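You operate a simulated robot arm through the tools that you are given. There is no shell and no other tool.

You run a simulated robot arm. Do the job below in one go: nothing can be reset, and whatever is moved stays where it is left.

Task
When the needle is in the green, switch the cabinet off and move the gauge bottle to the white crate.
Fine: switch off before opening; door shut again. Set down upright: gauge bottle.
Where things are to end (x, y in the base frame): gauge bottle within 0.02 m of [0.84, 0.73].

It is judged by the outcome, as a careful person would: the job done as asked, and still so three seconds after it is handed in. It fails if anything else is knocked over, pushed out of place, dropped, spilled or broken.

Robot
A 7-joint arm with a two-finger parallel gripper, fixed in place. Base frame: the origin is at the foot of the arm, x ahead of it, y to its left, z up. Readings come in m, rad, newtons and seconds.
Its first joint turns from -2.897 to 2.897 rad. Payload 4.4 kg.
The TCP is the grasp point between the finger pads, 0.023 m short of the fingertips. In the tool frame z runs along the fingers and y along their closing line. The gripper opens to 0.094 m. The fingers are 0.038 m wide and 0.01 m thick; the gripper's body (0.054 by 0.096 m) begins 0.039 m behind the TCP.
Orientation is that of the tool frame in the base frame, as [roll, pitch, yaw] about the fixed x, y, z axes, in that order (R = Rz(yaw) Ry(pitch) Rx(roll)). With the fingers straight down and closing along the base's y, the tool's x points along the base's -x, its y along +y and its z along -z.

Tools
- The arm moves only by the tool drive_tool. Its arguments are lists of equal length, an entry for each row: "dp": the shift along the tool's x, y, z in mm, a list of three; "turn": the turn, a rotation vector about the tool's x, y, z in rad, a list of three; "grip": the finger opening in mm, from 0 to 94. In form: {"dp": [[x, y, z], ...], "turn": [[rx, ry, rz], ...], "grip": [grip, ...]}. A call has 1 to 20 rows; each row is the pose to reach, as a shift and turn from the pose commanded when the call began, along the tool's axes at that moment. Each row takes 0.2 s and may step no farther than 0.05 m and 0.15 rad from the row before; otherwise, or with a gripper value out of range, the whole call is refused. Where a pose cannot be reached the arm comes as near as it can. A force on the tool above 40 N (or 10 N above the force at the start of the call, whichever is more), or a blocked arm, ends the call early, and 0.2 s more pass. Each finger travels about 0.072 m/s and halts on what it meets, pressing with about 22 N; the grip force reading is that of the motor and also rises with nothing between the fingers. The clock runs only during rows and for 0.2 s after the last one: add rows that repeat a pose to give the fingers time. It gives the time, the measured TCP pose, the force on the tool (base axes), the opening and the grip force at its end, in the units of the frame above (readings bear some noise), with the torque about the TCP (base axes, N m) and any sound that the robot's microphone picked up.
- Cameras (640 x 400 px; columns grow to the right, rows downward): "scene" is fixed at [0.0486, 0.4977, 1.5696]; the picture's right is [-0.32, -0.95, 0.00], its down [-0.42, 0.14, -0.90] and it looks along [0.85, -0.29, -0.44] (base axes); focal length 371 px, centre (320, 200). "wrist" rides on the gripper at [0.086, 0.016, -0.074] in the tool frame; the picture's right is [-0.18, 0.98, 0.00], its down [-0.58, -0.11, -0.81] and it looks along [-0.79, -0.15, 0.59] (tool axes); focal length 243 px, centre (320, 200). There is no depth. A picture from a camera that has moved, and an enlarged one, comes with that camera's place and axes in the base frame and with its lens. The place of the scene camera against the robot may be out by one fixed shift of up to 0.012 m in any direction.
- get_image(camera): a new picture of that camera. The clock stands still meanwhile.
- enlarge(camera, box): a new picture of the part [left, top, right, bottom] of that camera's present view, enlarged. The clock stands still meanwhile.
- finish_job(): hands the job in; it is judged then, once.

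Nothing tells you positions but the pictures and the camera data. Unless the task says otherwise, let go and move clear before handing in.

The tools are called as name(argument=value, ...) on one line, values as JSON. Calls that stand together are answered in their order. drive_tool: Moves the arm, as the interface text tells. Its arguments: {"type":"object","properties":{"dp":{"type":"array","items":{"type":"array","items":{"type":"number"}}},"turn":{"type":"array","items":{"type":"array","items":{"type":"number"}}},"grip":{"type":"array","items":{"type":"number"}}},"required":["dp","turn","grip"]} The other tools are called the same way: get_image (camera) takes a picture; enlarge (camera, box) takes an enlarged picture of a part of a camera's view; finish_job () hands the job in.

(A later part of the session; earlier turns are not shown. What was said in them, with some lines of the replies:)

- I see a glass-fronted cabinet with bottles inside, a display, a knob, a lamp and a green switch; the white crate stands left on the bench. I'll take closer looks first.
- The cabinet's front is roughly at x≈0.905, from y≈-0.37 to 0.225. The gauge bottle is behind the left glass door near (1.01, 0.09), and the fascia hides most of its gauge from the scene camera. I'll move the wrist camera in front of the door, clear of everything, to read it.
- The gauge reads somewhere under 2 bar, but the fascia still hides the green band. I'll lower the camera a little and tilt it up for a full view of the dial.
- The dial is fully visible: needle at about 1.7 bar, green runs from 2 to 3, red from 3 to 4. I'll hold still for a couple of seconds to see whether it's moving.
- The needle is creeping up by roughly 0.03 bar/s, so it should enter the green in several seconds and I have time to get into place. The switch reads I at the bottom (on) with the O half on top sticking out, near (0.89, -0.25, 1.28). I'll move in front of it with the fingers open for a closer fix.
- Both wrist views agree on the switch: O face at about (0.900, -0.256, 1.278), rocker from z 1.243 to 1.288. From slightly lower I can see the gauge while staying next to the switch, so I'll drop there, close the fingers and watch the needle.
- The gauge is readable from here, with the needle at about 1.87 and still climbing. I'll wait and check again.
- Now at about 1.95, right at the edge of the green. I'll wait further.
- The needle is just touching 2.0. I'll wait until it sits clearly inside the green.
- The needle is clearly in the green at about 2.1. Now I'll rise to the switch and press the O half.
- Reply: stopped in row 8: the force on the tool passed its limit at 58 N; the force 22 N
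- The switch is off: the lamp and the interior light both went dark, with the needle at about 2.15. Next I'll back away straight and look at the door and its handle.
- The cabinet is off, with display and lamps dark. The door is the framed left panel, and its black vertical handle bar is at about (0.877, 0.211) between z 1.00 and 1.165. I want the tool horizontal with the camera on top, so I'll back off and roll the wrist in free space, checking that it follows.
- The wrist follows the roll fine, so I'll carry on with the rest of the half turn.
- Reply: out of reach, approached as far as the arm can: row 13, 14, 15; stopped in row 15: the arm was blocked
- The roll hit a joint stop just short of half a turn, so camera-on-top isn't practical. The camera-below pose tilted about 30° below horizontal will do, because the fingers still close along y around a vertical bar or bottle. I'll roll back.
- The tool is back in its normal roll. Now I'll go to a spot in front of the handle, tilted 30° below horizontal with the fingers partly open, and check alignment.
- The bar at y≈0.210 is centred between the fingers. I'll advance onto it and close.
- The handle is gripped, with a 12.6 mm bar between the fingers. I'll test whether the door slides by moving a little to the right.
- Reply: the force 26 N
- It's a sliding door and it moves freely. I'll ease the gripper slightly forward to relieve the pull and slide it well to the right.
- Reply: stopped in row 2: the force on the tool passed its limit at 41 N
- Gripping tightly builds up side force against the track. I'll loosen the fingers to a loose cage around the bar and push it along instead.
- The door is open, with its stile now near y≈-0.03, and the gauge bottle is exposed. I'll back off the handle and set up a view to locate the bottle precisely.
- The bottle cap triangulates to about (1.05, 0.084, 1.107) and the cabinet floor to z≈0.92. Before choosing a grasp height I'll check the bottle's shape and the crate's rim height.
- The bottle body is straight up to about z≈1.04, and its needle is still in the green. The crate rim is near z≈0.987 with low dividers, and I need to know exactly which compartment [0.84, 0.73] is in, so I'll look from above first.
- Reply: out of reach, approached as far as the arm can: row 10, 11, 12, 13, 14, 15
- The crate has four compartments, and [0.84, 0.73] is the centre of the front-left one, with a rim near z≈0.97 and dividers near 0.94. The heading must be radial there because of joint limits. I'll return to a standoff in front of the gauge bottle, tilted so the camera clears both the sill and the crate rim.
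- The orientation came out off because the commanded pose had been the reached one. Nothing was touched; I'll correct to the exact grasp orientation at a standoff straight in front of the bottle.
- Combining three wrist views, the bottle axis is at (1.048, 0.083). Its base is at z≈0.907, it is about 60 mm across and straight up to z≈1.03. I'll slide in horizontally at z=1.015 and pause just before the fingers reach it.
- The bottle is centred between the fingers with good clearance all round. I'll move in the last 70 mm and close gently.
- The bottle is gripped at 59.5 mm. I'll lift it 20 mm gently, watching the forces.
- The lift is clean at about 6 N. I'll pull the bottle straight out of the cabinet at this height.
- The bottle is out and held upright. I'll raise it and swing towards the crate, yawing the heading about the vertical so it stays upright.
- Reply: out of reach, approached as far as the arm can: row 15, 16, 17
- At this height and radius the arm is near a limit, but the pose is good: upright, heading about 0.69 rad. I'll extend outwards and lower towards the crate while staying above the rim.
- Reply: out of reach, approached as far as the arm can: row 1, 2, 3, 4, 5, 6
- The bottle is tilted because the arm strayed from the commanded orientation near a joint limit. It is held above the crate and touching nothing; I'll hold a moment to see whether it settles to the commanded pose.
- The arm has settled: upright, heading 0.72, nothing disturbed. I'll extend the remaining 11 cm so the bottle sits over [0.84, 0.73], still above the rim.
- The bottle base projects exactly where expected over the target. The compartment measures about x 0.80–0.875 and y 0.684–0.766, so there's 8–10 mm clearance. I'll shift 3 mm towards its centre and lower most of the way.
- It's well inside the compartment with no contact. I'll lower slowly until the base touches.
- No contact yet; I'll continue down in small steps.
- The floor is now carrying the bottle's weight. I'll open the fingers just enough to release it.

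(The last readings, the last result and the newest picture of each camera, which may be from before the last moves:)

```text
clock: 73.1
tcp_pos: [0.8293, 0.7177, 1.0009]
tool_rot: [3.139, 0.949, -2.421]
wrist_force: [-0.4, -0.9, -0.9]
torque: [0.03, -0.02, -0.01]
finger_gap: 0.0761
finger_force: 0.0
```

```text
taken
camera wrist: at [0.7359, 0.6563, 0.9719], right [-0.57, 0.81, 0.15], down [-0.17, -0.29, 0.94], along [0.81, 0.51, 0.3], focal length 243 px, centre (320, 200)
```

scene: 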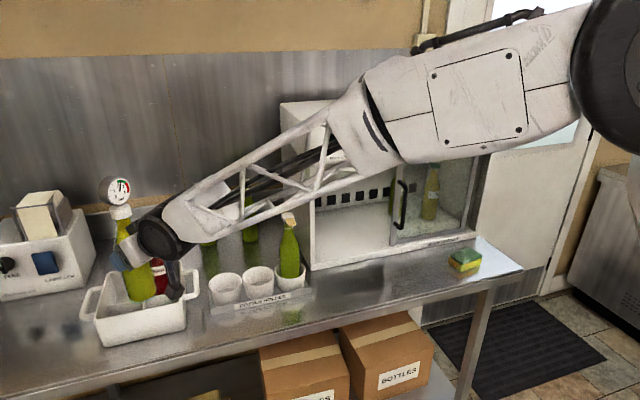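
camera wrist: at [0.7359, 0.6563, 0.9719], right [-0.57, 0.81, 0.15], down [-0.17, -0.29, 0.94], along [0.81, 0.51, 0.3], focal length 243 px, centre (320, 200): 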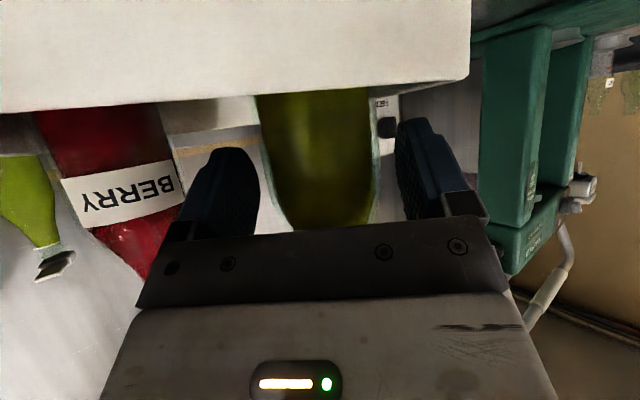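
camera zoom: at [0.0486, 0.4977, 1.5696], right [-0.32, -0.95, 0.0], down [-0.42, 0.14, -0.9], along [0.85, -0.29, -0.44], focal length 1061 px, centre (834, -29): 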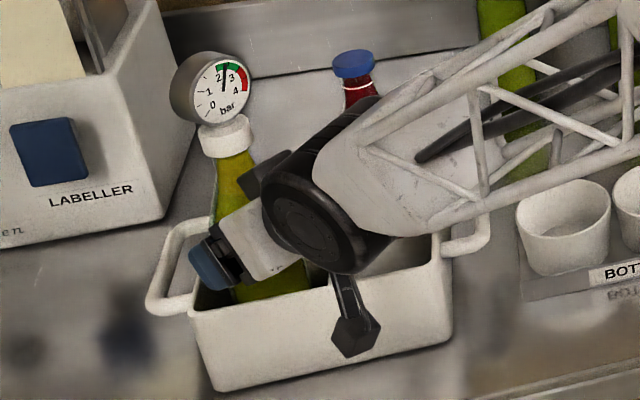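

The bottle stands free and upright. I'll back the fingers straight away from it, rising slightly.

drive_tool(dp=[[7.5, 0, -13.1], [15, 0, -26.2], [26.7, 0, -54.6], [32, 0, -75], [37.7, 0, -95.9], [40.6, 0, -125], [40.6, 0, -143]], turn=[[0, 0, 0], [0, 0, 0], [0, 0, 0], [0, 0, 0], [0, 0, 0], [0, 0, 0], [0, 0, 0]], grip=[76, 76, 76, 76, 76, 76, 76])

get_image(camera="scene")

enlarge(camera="scene", box=[80, 210, 200, 350])

get_image(camera="wrist")

```text
clock: 74.7
tcp_pos: [0.7252, 0.6257, 1.0506]
tool_rot: [3.14, 0.95, -2.421]
wrist_force: [0.0, -0.8, -0.9]
torque: [-0.01, -0.02, -0.02]
finger_gap: 0.076
finger_force: 0.0
```

```text
taken
```

scene: 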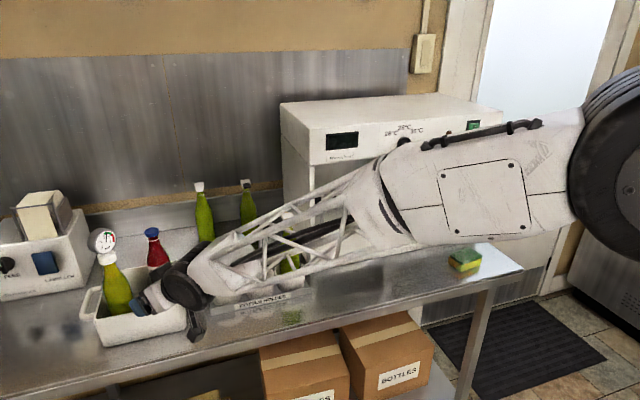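

```text
2.86 times, centred on (140, 280) of scene
camera zoom: at [0.0486, 0.4977, 1.5696], right [-0.32, -0.95, 0.0], down [-0.42, 0.14, -0.9], along [0.85, -0.29, -0.44], focal length 1061 px, centre (834, -29)
```

zoom: 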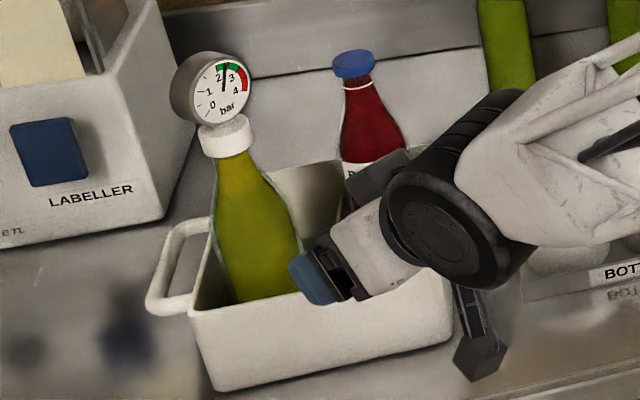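

```text
taken
camera wrist: at [0.6314, 0.5638, 1.0226], right [-0.57, 0.81, 0.15], down [-0.17, -0.29, 0.94], along [0.81, 0.51, 0.3], focal length 243 px, centre (320, 200)
```

wrist: 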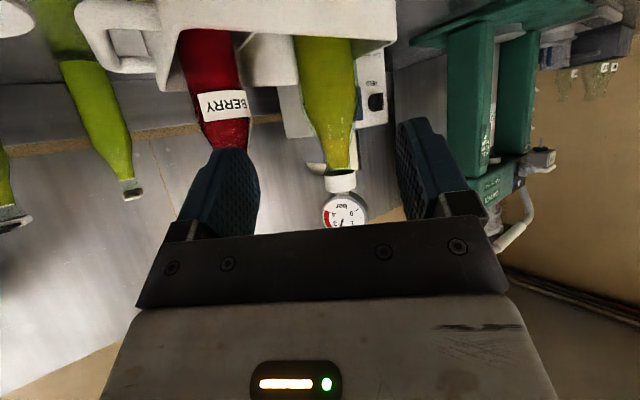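

The gauge bottle stands upright in the front-left compartment near (0.841, 0.727), and nothing else has moved. Next I'll return to the door by a low, clear path to close it; the handle should be at y≈-0.036.

drive_tool(dp=[[7.3, -15.9, -25.2], [14.5, -31.7, -50.5], [21.8, -47.6, -75.7], [29, -63.5, -101], [36.3, -79.3, -126.2], [43.5, -95.2, -151.4], [50.8, -111, -176.7], [58, -126.9, -201.9], [58, -126.9, -201.9]], turn=[[0.0376, 0, 0.0269], [0.0753, 0, 0.0538], [0.1129, 0, 0.0807], [0.1505, 0, 0.1076], [0.1881, 0, 0.1345], [0.2258, 0, 0.1614], [0.2634, 0, 0.1883], [0.301, 0, 0.2152], [0.301, 0, 0.2152]], grip=[76, 76, 76, 76, 76, 76, 76, 76, 76])

get_image(camera="scene")

```text
clock: 76.7
tcp_pos: [0.6606, 0.3982, 1.1184]
tool_rot: [3.138, 0.948, -2.79]
wrist_force: [-0.5, 0.3, 0.5]
torque: [0.03, 0.02, 0.02]
finger_gap: 0.0762
finger_force: 0.2
```

```text
taken
```

scene: 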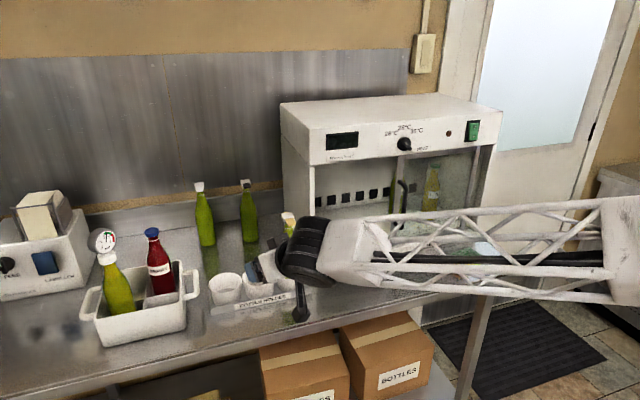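

drive_tool(dp=[[3.5, -37.1, -2.3], [7, -74.2, -4.6], [10.5, -111.3, -6.9], [14, -148.4, -9.2], [17.5, -185.5, -11.5], [21, -222.6, -13.8], [24.4, -259.6, -16], [27.9, -296.7, -18.3], [31.4, -333.8, -20.6], [34.9, -370.9, -22.9], [38.4, -408, -25.2], [41.9, -445.1, -27.5], [41.9, -445.1, -27.5]], turn=[[0.0247, -0.0084, 0.0159], [0.0494, -0.0168, 0.0318], [0.074, -0.0253, 0.0476], [0.0987, -0.0337, 0.0635], [0.1234, -0.0421, 0.0794], [0.1481, -0.0505, 0.0953], [0.1727, -0.0589, 0.1111], [0.1974, -0.0673, 0.127], [0.2221, -0.0758, 0.1429], [0.2468, -0.0842, 0.1588], [0.2714, -0.0926, 0.1746], [0.2961, -0.101, 0.1905], [0.2961, -0.101, 0.1905]], grip=[50, 50, 50, 50, 50, 50, 50, 50, 50, 50, 50, 50, 50])

get_image(camera="wrist")

enlarge(camera="scene", box=[280, 140, 500, 280])

```text
clock: 79.5
tcp_pos: [0.7707, -0.0341, 1.1025]
tool_rot: [3.14, 1.049, 3.14]
wrist_force: [0.0, -0.5, -0.4]
torque: [0.02, 0.01, -0.04]
finger_gap: 0.0498
finger_force: 0.1
```

```text
taken
camera wrist: at [0.6628, -0.0181, 1.063], right [0.09, 0.98, 0.16], down [-0.41, -0.11, 0.9], along [0.91, -0.15, 0.39], focal length 243 px, centre (320, 200)
```

wrist: 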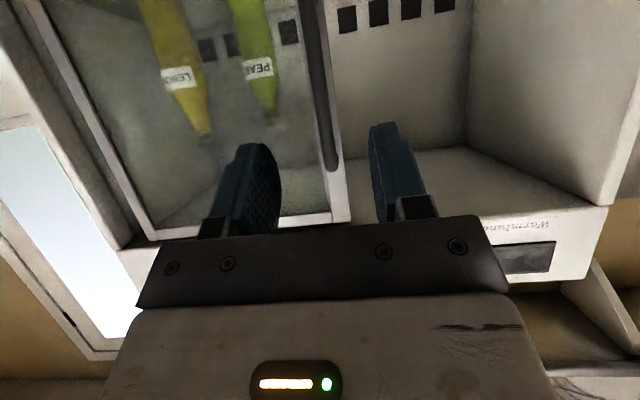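

```text
2.86 times, centred on (390, 210) of scene
camera zoom: at [0.0486, 0.4977, 1.5696], right [-0.32, -0.95, 0.0], down [-0.42, 0.14, -0.9], along [0.85, -0.29, -0.44], focal length 1061 px, centre (120, 171)
```

zoom: 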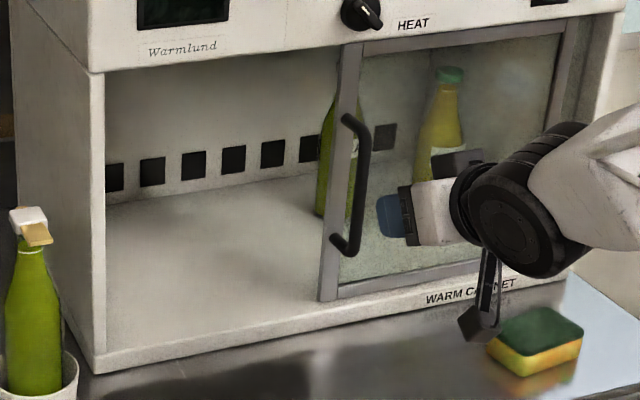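

The bar is centred between the fingers. I'll advance onto it, cage it loosely, and slide the door left.

drive_tool(dp=[[-12, 0, 21], [-24, 0, 42], [-36, 0, 63], [-45.3, 0, 78.9], [-45.3, 0, 78.9], [-45.3, 0, 78.9], [-45.3, 8, 78.9], [-45.3, 18, 78.9], [-45.3, 30, 78.9], [-45.3, 45, 78.9], [-45.3, 60, 78.9], [-45.3, 75, 78.9], [-45.3, 90, 78.9], [-45.3, 105, 78.9], [-45.3, 120, 78.9], [-45.3, 135, 78.9], [-45.3, 150, 78.9], [-45.3, 165, 78.9], [-45.3, 180, 78.9], [-45.3, 192, 78.9]], turn=[[0, 0, 0], [0, 0, 0], [0, 0, 0], [0, 0, 0], [0, 0, 0], [0, 0, 0], [0, 0, 0], [0, 0, 0], [0, 0, 0], [0, 0, 0], [0, 0, 0], [0, 0, 0], [0, 0, 0], [0, 0, 0], [0, 0, 0], [0, 0, 0], [0, 0, 0], [0, 0, 0], [0, 0, 0], [0, 0, 0]], grip=[50, 50, 50, 50, 22, 22, 22, 22, 22, 22, 22, 22, 22, 22, 22, 22, 22, 22, 22, 22])

enlarge(camera="scene", box=[280, 140, 500, 280])

```text
clock: 83.7
tcp_pos: [0.8624, 0.1582, 1.1028]
tool_rot: [3.14, 1.054, 3.141]
wrist_force: [0.3, 0.3, -0.1]
torque: [-0.03, 0.0, -0.01]
finger_gap: 0.0224
finger_force: 0.1
```

```text
2.86 times, centred on (390, 210) of scene
camera zoom: at [0.0486, 0.4977, 1.5696], right [-0.32, -0.95, 0.0], down [-0.42, 0.14, -0.9], along [0.85, -0.29, -0.44], focal length 1061 px, centre (120, 171)
```

zoom: 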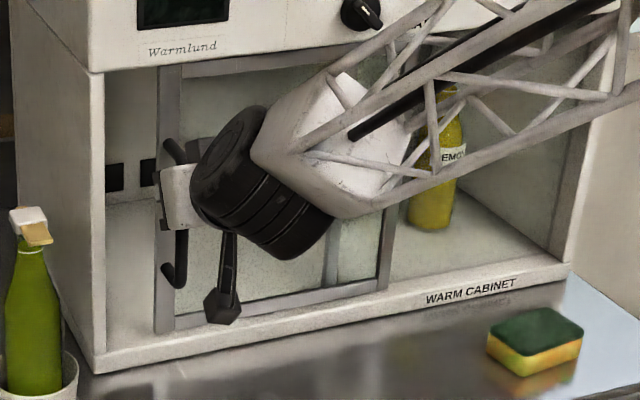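

The door is most of the way back. I'll push the last stretch slowly until it meets its stop.

drive_tool(dp=[[0, 10, 0], [0, 20, 0], [0, 30, 0], [0, 38, 0], [0, 44, 0], [0, 49, 0], [0, 53, 0], [0, 56, 0], [0, 58, 0], [0, 60, 0], [0, 62, 0]], turn=[[0, 0, 0], [0, 0, 0], [0, 0, 0], [0, 0, 0], [0, 0, 0], [0, 0, 0], [0, 0, 0], [0, 0, 0], [0, 0, 0], [0, 0, 0], [0, 0, 0]], grip=[22, 22, 22, 22, 22, 22, 22, 22, 22, 22, 22])

enlarge(camera="scene", box=[280, 140, 500, 280])

```text
clock: 86.1
tcp_pos: [0.8611, 0.2186, 1.103]
tool_rot: [3.139, 1.052, 3.14]
wrist_force: [-3.7, -9.4, 1.5]
torque: [-0.01, -0.1, -0.29]
finger_gap: 0.0263
finger_force: 4.0
```

```text
2.86 times, centred on (390, 210) of scene
camera zoom: at [0.0486, 0.4977, 1.5696], right [-0.32, -0.95, 0.0], down [-0.42, 0.14, -0.9], along [0.85, -0.29, -0.44], focal length 1061 px, centre (120, 171)
```

zoom: 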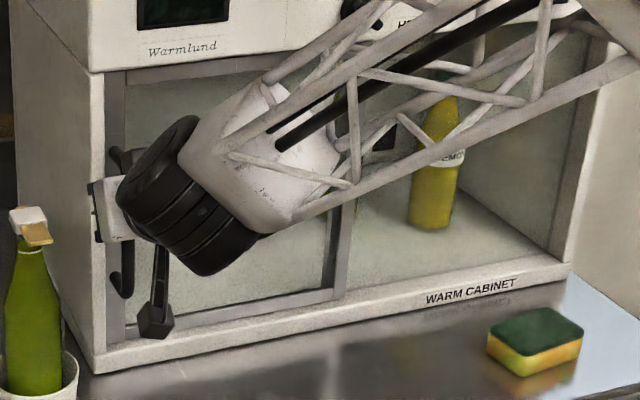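

The door is against its stop with a 9 N push-back. I'll centre the fingers on the bar, open, and back straight away.

drive_tool(dp=[[0, -4, 0], [0, -6.5, 0], [0, -6.5, 0], [0, -6.5, 0], [8, -6.5, -14], [25, -6.5, -43.6], [45, -6.5, -78.4], [65, -6.5, -113.3], [85, -6.5, -148.2]], turn=[[0, 0, 0], [0, 0, 0], [0, 0, 0], [0, 0, 0], [0, 0, 0], [0, 0, 0], [0, 0, 0], [0, 0, 0], [0, 0, 0]], grip=[22, 30, 50, 50, 50, 50, 50, 50, 50])

get_image(camera="wrist")

get_image(camera="scene")

enlarge(camera="scene", box=[280, 140, 440, 280])

```text
clock: 88.1
tcp_pos: [0.6907, 0.2132, 1.1017]
tool_rot: [3.14, 1.049, 3.142]
wrist_force: [-0.3, 0.1, -0.3]
torque: [0.0, 0.03, 0.0]
finger_gap: 0.05
finger_force: 0.1
```

```text
taken
camera wrist: at [0.5835, 0.2283, 1.0632], right [0.09, 0.98, 0.16], down [-0.41, -0.11, 0.91], along [0.91, -0.15, 0.39], focal length 243 px, centre (320, 200)
```

wrist: 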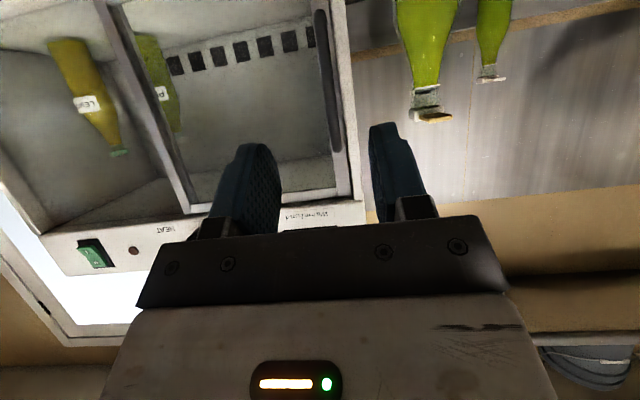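

```text
taken
```

scene: 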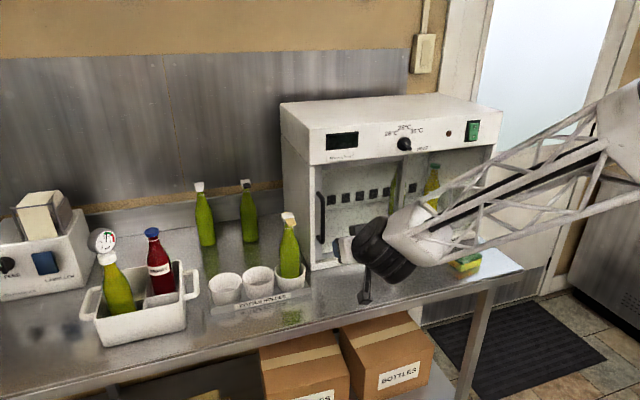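

```text
2.86 times, centred on (360, 210) of scene
camera zoom: at [0.0486, 0.4977, 1.5696], right [-0.32, -0.95, 0.0], down [-0.42, 0.14, -0.9], along [0.85, -0.29, -0.44], focal length 1061 px, centre (206, 171)
```

zoom: 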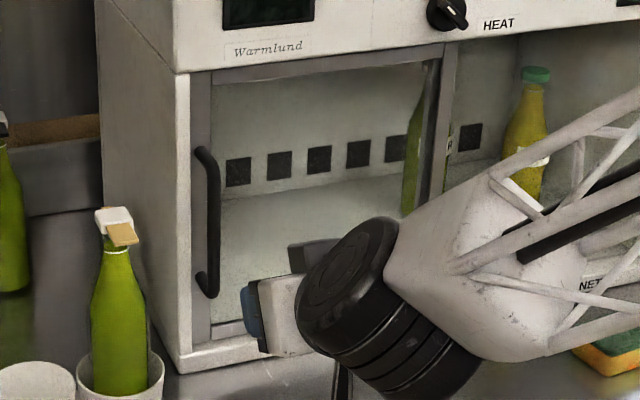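

enlarge(camera="scene", box=[70, 215, 220, 355])

enlarge(camera="wrist", box=[80, 0, 380, 210])

enlarge(camera="scene", box=[310, 110, 500, 180])

```text
2.86 times, centred on (145, 285) of scene
camera zoom: at [0.0486, 0.4977, 1.5696], right [-0.32, -0.95, 0.0], down [-0.42, 0.14, -0.9], along [0.85, -0.29, -0.44], focal length 1061 px, centre (820, -43)
```

zoom: 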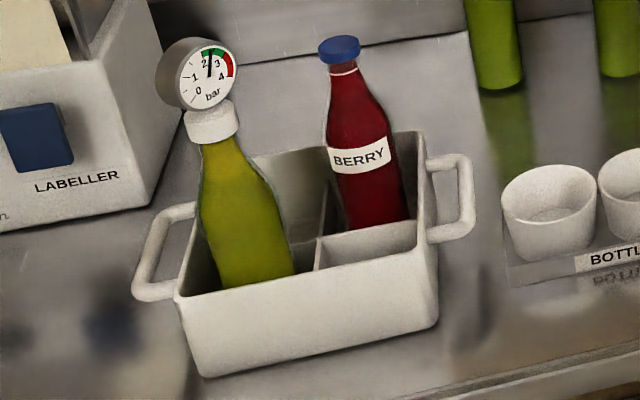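

```text
1.90 times, centred on (230, 105) of wrist
camera zoom: at [0.5835, 0.2283, 1.0632], right [0.09, 0.98, 0.16], down [-0.41, -0.11, 0.91], along [0.91, -0.15, 0.39], focal length 462 px, centre (491, 381)
```

zoom: 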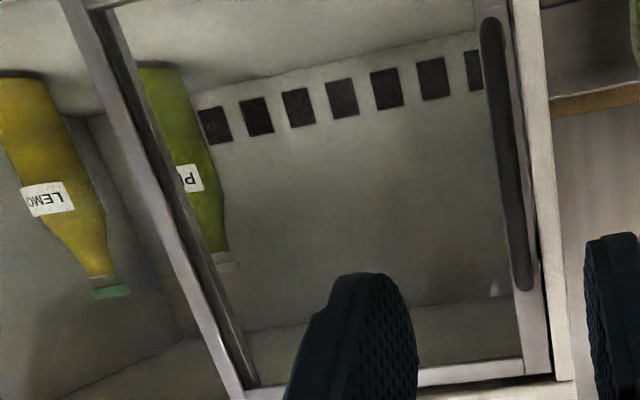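

```text
3.37 times, centred on (405, 145) of scene
camera zoom: at [0.0486, 0.4977, 1.5696], right [-0.32, -0.95, 0.0], down [-0.42, 0.14, -0.9], along [0.85, -0.29, -0.44], focal length 1250 px, centre (34, 385)
```

zoom: 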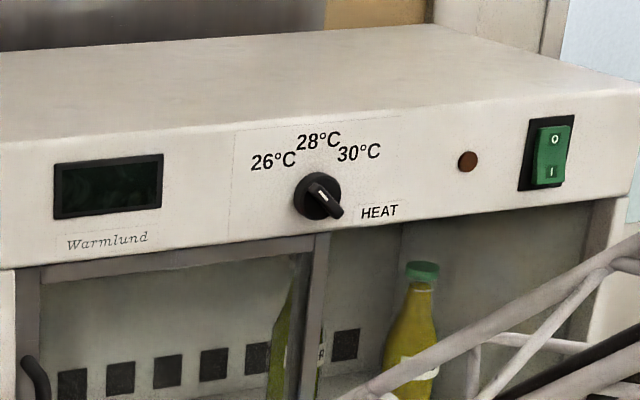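

Everything looks right: the cabinet is off with display and lamp dark, the door is shut against its jamb, and the gauge bottle stands upright in the crate's front-left compartment at about [0.84, 0.73]. The arm is clear and nothing else has moved, so I'm handing in.

finish_job()

```text
The job is handed in.
```

The job is handed in. The cabinet is off, the door is shut, and the gauge bottle is standing upright in the white crate.

- **Switch-off:** I pressed the switch to O when the needle read about 2.15 bar; green runs from 2 to 3. I did this before opening the door. The display, lamp and interior light all went dark.
- **Gauge bottle:** It is in the crate's front-left compartment, at about [0.841, 0.727] by my measurements. That is roughly 3 mm from the target.
- **Door:** I slid it back until it met its stop, then moved the arm clear.
- **Everything else:** In the last pictures the other bottles, the holder cups, the sponge and the crate look undisturbed.

While I carried the bottle to the crate, the arm reached a joint limit and tilted it for about a second. It was clear of everything then, and the arm settled upright before I lowered it.
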